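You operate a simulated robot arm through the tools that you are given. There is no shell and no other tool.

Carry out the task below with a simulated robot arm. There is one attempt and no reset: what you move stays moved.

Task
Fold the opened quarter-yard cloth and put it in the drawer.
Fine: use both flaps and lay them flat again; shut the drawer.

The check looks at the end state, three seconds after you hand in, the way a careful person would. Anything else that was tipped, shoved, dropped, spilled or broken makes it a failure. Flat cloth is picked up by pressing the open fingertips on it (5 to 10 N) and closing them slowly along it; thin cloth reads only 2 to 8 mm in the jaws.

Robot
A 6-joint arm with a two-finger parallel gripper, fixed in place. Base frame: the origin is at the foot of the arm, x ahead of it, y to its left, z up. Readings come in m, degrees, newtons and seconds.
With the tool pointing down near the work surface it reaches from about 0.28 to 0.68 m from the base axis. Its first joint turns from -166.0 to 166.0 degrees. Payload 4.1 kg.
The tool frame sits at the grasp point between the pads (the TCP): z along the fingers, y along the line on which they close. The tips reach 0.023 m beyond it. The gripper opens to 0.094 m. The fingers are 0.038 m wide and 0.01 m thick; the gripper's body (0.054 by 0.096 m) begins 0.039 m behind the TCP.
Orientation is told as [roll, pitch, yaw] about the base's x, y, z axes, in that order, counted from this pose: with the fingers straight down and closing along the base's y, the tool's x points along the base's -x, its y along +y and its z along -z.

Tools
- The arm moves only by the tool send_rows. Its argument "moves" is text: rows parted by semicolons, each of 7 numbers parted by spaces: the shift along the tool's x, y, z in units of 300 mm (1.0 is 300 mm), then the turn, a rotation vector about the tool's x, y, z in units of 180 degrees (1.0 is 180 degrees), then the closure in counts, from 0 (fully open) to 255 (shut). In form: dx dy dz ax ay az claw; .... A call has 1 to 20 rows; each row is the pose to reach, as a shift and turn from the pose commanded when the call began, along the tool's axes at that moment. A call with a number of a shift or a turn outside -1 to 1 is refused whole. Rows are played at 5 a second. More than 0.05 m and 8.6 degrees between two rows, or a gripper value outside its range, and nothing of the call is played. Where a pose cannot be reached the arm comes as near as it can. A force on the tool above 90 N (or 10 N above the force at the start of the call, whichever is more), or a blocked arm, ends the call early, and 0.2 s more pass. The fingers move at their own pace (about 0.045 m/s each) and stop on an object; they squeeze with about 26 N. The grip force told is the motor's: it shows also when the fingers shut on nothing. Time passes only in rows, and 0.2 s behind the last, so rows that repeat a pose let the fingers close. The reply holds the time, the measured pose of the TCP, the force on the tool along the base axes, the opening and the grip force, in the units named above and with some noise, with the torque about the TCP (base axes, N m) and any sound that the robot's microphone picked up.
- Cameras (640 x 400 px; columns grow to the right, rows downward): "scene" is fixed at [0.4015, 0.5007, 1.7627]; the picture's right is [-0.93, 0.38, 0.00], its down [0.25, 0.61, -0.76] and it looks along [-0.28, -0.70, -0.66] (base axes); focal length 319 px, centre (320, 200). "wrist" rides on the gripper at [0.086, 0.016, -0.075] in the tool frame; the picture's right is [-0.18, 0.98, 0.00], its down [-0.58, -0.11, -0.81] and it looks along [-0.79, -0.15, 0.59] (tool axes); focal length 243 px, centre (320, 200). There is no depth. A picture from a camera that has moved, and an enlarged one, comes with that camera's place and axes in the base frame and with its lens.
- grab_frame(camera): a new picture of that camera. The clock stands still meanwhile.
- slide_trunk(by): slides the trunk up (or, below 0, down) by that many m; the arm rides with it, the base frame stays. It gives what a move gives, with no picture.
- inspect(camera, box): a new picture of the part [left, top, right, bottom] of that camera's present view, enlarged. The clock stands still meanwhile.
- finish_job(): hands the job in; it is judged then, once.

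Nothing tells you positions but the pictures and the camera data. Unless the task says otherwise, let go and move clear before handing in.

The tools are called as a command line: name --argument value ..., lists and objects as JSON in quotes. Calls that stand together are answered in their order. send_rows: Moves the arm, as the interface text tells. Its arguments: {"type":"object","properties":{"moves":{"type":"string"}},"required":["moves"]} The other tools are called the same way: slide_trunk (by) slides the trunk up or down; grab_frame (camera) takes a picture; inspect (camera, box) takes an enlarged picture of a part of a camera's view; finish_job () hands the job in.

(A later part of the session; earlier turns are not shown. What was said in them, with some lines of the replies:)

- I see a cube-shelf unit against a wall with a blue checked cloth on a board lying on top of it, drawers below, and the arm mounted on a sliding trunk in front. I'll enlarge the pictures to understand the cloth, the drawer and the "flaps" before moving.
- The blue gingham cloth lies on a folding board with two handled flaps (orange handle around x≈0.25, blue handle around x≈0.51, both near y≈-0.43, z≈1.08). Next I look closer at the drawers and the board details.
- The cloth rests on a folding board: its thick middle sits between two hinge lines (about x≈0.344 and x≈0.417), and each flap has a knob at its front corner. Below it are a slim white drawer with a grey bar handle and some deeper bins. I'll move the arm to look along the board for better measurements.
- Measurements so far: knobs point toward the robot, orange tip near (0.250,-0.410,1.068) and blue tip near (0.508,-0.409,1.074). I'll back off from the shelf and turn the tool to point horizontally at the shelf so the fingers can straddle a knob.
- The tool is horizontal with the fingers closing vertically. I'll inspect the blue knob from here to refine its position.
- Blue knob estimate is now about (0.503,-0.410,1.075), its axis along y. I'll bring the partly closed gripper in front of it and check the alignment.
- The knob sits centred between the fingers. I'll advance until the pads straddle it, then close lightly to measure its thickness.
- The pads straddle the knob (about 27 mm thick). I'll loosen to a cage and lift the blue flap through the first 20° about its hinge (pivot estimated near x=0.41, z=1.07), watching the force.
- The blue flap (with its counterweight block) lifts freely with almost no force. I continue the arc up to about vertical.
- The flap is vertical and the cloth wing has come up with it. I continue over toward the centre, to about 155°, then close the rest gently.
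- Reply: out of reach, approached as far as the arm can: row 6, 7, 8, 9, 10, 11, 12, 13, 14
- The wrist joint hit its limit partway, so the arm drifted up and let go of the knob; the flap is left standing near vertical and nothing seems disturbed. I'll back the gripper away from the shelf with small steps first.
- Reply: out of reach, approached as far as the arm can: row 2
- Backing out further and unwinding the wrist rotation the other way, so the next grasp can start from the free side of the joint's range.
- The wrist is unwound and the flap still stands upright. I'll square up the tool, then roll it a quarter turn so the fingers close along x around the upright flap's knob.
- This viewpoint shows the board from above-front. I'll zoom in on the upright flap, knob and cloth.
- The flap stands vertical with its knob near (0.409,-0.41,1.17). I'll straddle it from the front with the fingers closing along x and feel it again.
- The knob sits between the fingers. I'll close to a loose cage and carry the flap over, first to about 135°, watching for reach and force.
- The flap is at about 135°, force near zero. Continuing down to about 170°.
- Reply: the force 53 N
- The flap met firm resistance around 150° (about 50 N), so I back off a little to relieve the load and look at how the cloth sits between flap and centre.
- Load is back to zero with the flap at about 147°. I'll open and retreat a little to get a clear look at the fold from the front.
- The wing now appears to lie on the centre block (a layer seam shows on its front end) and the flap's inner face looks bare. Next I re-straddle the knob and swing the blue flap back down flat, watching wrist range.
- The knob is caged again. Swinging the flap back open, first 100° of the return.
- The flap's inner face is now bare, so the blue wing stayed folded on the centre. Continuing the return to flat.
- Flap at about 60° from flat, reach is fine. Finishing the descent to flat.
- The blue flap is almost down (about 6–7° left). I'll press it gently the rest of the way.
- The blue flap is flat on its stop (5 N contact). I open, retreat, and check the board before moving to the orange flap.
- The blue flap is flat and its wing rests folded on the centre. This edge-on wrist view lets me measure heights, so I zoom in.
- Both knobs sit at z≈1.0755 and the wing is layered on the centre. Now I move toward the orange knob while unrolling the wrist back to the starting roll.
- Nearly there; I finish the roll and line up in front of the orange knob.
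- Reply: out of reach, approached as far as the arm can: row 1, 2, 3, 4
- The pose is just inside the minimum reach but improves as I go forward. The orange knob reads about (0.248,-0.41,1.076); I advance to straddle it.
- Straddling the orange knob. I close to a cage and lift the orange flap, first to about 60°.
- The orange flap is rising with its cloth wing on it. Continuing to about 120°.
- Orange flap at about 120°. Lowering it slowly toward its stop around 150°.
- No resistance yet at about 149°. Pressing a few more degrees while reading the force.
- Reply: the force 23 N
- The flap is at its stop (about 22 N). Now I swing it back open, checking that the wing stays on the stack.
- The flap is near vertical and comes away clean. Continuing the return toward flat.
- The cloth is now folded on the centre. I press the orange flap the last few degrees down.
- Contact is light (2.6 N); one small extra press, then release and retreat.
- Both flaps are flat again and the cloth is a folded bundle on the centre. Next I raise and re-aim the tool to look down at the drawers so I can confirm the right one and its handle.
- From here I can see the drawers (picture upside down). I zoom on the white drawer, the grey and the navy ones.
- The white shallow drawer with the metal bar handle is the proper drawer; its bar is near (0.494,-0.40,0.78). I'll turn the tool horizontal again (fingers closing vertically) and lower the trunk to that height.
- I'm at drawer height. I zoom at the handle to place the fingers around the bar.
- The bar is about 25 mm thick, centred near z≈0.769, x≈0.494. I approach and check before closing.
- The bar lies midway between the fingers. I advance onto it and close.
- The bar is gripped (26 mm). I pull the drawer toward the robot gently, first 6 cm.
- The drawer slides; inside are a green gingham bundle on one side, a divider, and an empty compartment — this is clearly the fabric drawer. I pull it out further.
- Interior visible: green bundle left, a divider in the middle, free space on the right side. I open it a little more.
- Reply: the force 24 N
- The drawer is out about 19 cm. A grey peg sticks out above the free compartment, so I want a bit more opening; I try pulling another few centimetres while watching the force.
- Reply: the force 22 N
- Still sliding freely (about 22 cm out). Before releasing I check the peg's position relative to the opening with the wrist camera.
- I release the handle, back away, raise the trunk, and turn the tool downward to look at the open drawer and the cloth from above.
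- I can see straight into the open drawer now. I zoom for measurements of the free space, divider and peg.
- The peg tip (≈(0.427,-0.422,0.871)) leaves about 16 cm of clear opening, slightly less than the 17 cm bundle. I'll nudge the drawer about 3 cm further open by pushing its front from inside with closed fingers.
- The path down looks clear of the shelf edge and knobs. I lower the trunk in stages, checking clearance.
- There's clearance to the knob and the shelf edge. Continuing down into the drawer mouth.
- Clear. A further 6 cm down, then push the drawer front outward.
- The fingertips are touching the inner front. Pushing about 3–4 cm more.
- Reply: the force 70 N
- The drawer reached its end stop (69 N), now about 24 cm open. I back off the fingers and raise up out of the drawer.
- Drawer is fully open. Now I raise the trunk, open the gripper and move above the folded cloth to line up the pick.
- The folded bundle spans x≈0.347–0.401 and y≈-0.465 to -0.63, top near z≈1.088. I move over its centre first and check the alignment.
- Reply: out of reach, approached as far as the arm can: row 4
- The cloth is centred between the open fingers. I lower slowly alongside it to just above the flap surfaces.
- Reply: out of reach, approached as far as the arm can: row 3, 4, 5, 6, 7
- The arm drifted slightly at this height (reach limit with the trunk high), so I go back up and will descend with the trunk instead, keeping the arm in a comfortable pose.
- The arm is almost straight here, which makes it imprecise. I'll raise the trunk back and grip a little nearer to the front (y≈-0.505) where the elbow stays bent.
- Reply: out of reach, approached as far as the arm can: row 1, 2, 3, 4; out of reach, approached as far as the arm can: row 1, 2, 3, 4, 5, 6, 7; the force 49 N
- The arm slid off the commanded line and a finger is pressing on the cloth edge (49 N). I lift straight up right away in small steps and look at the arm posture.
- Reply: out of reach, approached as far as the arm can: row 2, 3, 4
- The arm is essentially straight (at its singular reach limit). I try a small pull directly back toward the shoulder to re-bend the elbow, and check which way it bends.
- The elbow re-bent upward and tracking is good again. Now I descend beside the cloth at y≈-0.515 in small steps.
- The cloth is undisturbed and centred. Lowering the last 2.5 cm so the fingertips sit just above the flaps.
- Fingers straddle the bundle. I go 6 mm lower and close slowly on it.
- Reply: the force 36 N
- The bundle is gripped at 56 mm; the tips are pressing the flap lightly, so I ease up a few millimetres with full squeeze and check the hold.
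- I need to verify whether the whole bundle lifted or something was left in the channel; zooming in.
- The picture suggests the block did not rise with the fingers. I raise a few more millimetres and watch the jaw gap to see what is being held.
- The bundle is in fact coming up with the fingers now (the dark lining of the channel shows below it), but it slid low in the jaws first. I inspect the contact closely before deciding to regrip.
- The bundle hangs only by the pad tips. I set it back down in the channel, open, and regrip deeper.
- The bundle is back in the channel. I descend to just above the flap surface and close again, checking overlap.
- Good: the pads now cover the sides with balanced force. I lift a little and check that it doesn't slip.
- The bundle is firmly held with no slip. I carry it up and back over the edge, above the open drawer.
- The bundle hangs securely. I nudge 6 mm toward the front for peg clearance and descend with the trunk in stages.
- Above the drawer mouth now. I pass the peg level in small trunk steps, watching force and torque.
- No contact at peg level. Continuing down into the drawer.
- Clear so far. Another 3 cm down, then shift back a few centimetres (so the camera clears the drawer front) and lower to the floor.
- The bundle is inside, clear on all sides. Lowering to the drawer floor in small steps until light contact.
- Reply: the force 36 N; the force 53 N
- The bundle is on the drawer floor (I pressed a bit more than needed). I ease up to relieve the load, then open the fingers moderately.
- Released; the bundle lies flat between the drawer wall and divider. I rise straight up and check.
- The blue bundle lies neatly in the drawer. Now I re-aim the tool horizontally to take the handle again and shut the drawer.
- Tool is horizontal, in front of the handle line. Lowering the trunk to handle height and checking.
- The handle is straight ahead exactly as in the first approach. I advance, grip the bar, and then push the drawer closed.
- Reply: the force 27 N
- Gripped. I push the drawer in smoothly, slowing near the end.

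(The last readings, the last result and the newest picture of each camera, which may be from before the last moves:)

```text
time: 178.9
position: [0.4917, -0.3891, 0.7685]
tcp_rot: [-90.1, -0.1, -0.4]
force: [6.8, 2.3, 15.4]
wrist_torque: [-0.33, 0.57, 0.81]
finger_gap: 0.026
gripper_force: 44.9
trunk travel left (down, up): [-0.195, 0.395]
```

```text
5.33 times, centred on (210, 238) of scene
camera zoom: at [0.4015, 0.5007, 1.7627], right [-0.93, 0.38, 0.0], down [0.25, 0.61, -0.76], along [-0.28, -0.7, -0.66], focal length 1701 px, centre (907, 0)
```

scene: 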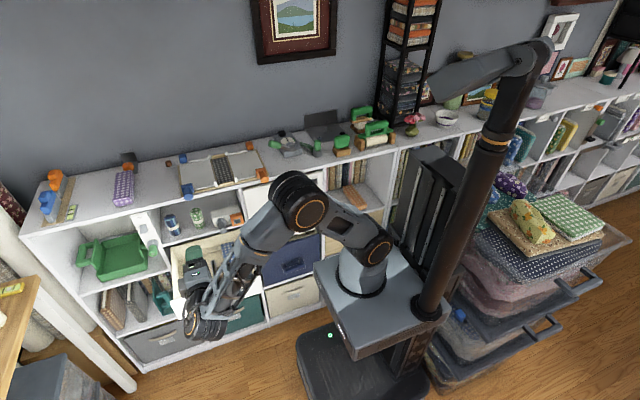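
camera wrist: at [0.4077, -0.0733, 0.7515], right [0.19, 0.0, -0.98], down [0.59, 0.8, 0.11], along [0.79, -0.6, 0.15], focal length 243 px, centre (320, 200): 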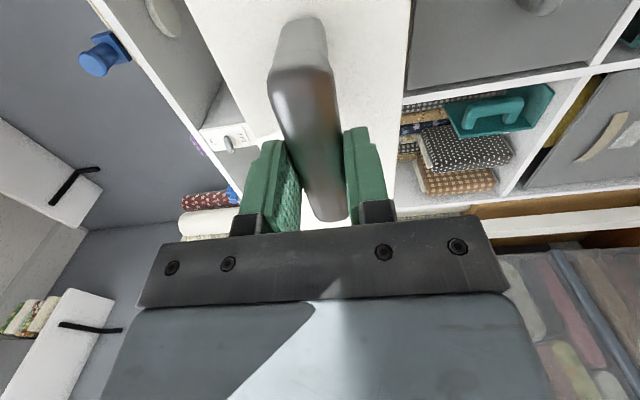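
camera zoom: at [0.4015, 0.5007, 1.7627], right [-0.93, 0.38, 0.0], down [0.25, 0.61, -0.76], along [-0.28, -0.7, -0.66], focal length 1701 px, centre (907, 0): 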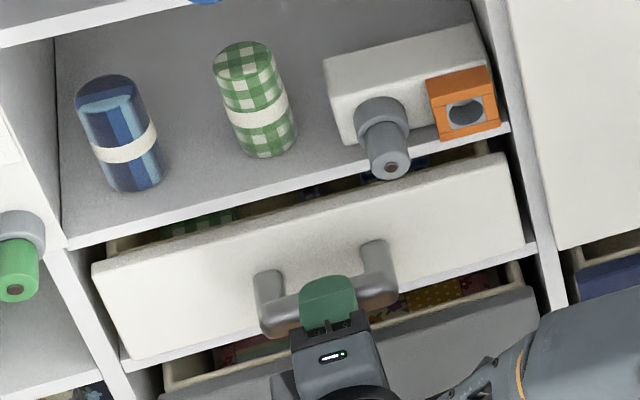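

Almost shut. I keep pushing in 3 mm steps until it meets its stop.

send_rows --moves "0 -0.002 0.01 0 0 0 200; 0 -0.002 0.02 0 0 0 200; 0 -0.002 0.03 0 0 0 200; 0 -0.002 0.03 0 0 0 200"

send_rows --moves "0 0 0.01 0 0 0 200; 0 0 0.02 0 0 0 200; 0 0 0.02 0 0 0 200"

inspect --camera "scene" --box '[150, 200, 270, 275]'

```text
time: 179.9
position: [0.4933, -0.3941, 0.7681]
tcp_rot: [-90.1, 0.0, -0.2]
force: [1.8, 32.7, 12.1]
wrist_torque: [0.63, -1.48, 0.19]
finger_gap: 0.0259
gripper_force: 45.3
trunk travel left (down, up): [-0.195, 0.395]
```

```text
time: 180.7
position: [0.4931, -0.4018, 0.769]
tcp_rot: [-90.1, 0.0, -0.3]
force: [1.0, 33.4, 3.6]
wrist_torque: [0.09, -0.38, 0.12]
finger_gap: 0.0259
gripper_force: 44.6
trunk travel left (down, up): [-0.195, 0.395]
```

```text
5.33 times, centred on (210, 238) of scene
camera zoom: at [0.4015, 0.5007, 1.7627], right [-0.93, 0.38, 0.0], down [0.25, 0.61, -0.76], along [-0.28, -0.7, -0.66], focal length 1701 px, centre (907, 0)
```

zoom: 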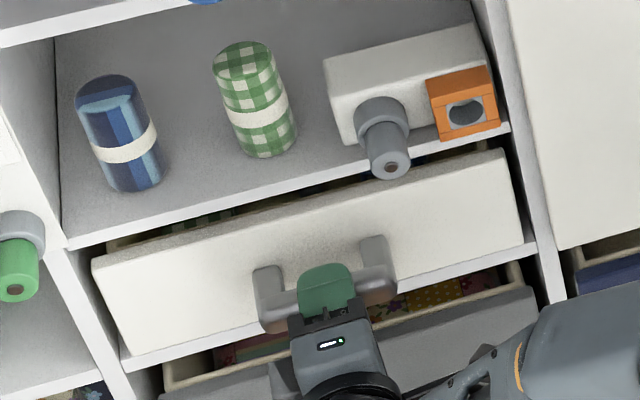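

Resistance is ~33 N at y≈-0.40. I compare with the drawer's original closed position using the same zoom window as at the start.

inspect --camera "scene" --box '[160, 215, 260, 278]'

grab_frame --camera "wrist"

```text
6.35 times, centred on (210, 246) of scene
camera zoom: at [0.4015, 0.5007, 1.7627], right [-0.93, 0.38, 0.0], down [0.25, 0.61, -0.76], along [-0.28, -0.7, -0.66], focal length 2025 px, centre (1018, -95)
```

zoom: 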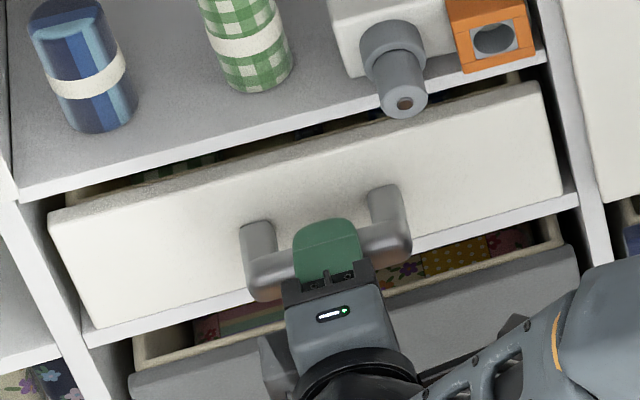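

```text
taken
camera wrist: at [0.4067, -0.326, 0.7519], right [0.18, 0.0, -0.98], down [0.59, 0.8, 0.11], along [0.79, -0.59, 0.15], focal length 243 px, centre (320, 200)
```

wrist: 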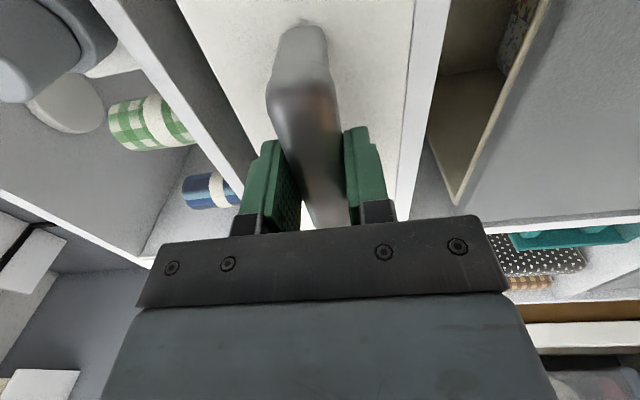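

The drawer is exactly back at its original closed stop. I relax the push, open the fingers and back away.

send_rows --moves "0 0 -0.012 0 0 0 200; 0 0 -0.015 0 0 0 150; 0 0 -0.015 0 0 0 110; 0 0 -0.015 0 0 0 80; 0 0 -0.015 0 0 0 80; 0 0 -0.08 0 0 0 80; 0 0 -0.18 0 0 0 80; 0 0 -0.30 0 0 0 80; 0 0 -0.42 0 0 0 80; 0 0 -0.54 0 0 0 80; 0 0 -0.62 0 0 0 80; 0 0 -0.62 0 0 0 80"

slide_trunk --by 0.3

grab_frame --camera "scene"

inspect --camera "scene" --box '[160, 130, 300, 218]'

inspect --camera "scene" --box '[140, 200, 300, 300]'

```text
time: 183.3
position: [0.4951, -0.2185, 0.7684]
tcp_rot: [-90.0, 0.0, -0.4]
force: [-0.5, 0.0, 0.0]
wrist_torque: [0.02, 0.0, 0.0]
finger_gap: 0.0644
gripper_force: 0.0
trunk travel left (down, up): [-0.195, 0.395]
```

```text
time: 186.3
position: [0.4951, -0.2204, 1.0683]
tcp_rot: [-90.1, 0.1, -0.4]
force: [0.6, 0.6, 0.4]
wrist_torque: [0.0, 0.02, 0.0]
finger_gap: 0.0645
gripper_force: 0.1
trunk travel left (down, up): [-0.495, 0.095]
```

```text
taken
```

scene: 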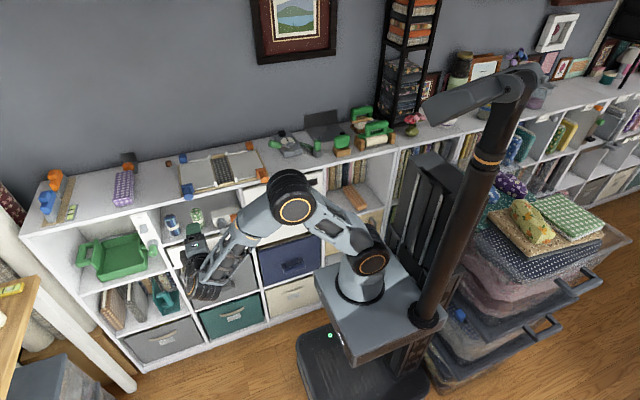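

```text
4.55 times, centred on (230, 174) of scene
camera zoom: at [0.4015, 0.5007, 1.7627], right [-0.93, 0.38, 0.0], down [0.25, 0.61, -0.76], along [-0.28, -0.7, -0.66], focal length 1450 px, centre (729, 318)
```

zoom: 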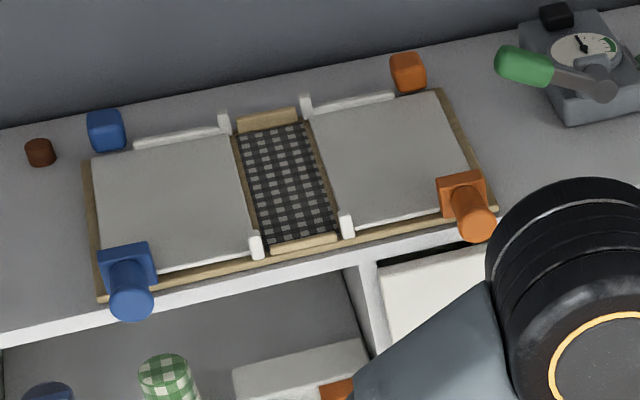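

```text
4.00 times, centred on (220, 250) of scene
camera zoom: at [0.4015, 0.5007, 1.7627], right [-0.93, 0.38, 0.0], down [0.25, 0.61, -0.76], along [-0.28, -0.7, -0.66], focal length 1276 px, centre (720, 0)
```

zoom: 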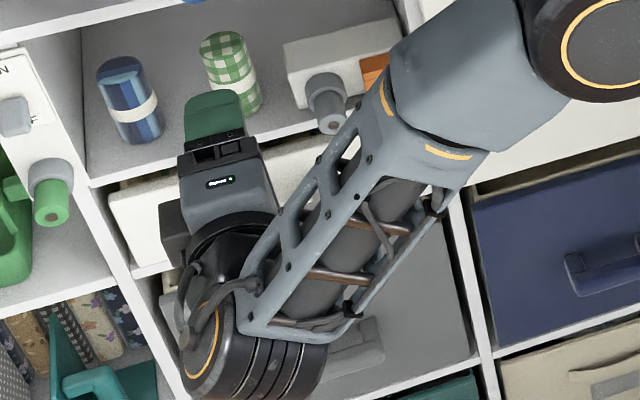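

Board: both flaps are flat with only the board's dark centre mat left. I move the arm further aside to double-check the drawer and surroundings before handing in.

send_rows --moves "0.08 -0.05 -0.05 0 0 0 80; 0.16 -0.10 -0.10 0 0 0 80; 0.24 -0.18 -0.15 0 0 0 80; 0.32 -0.26 -0.2 0 0 0 80; 0.40 -0.34 -0.25 0 0 0 80; 0.46 -0.40 -0.25 0 0 0 80; 0.46 -0.40 -0.25 0 0 0 80"

grab_frame --camera "scene"

inspect --camera "scene" --box '[160, 215, 260, 278]'

inspect --camera "scene" --box '[205, 150, 245, 188]'

```text
time: 187.9
position: [0.3589, -0.1449, 1.1874]
tcp_rot: [-90.0, 0.0, -0.4]
force: [-0.4, 0.0, -0.7]
wrist_torque: [0.04, -0.01, -0.01]
finger_gap: 0.0645
gripper_force: 0.1
trunk travel left (down, up): [-0.495, 0.095]
```

```text
taken
```

scene: 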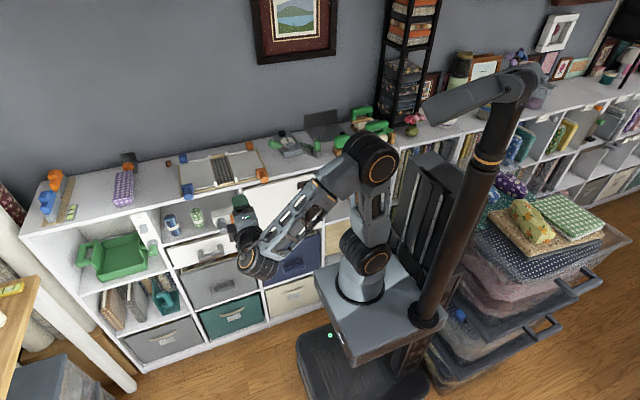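

```text
6.35 times, centred on (210, 246) of scene
camera zoom: at [0.4015, 0.5007, 1.7627], right [-0.93, 0.38, 0.0], down [0.25, 0.61, -0.76], along [-0.28, -0.7, -0.66], focal length 2025 px, centre (1018, -95)
```

zoom: 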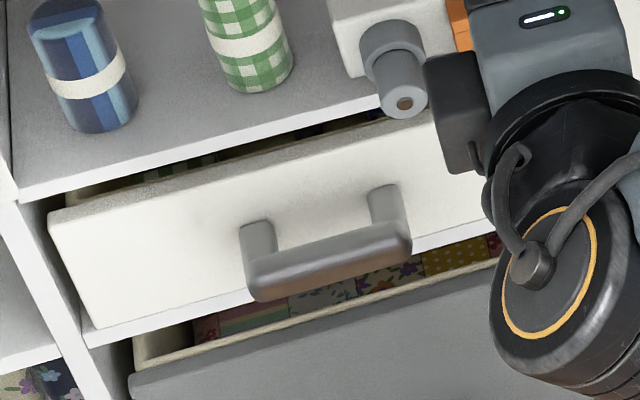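

```text
10.53 times, centred on (225, 169) of scene
camera zoom: at [0.4015, 0.5007, 1.7627], right [-0.93, 0.38, 0.0], down [0.25, 0.61, -0.76], along [-0.28, -0.7, -0.66], focal length 3358 px, centre (1320, 526)
```

zoom: 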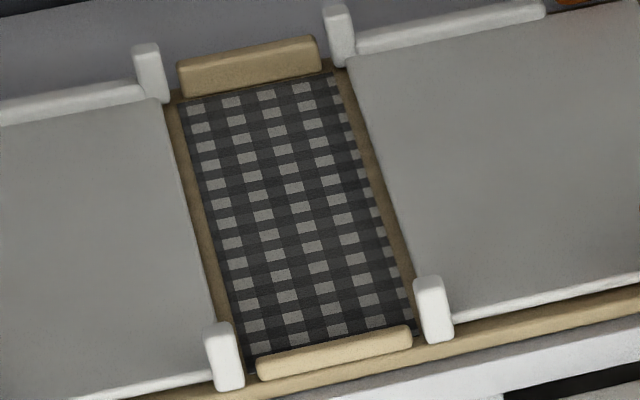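

Both flaps are flat, with their knobs where they started. The folded cloth is in the white drawer, which is back at its original closed position, and nothing around it looks disturbed. The arm is clear and empty, so I hand in.

finish_job

```text
The job is handed in.
```

The blue gingham cloth is folded and lying in the white drawer, and I've handed the job in; no result has come back yet.

- **Folding:** I swung the blue flap over, then the orange one. Each wing of cloth stayed on the centre block, and both flaps are flat again in their starting positions. Each flap stopped at about 150° rather than going fully over.
- **Drawer:** the task didn't say which drawer. I chose the shallow white one with the metal handle; it already held a folded green gingham bundle. The blue bundle sits on the other side of the divider.
- **Shut:** I pushed the drawer closed until it stopped. In the scene camera it matches its starting position.

**Rough moments:**
- While lining up to pick up the cloth, the arm drifted and a finger pressed on the cloth edge with about 49 N.
- The first grip slipped, so I set the bundle down and gripped it again.
- I pushed the drawer against its open stop with about 69 N, and pressed the bundle on the drawer floor with about 53 N.
- I saw no damage or shifted objects in the pictures afterwards.

The folding board's centre now shows a dark gingham panel. I took it to be part of the board and left it.
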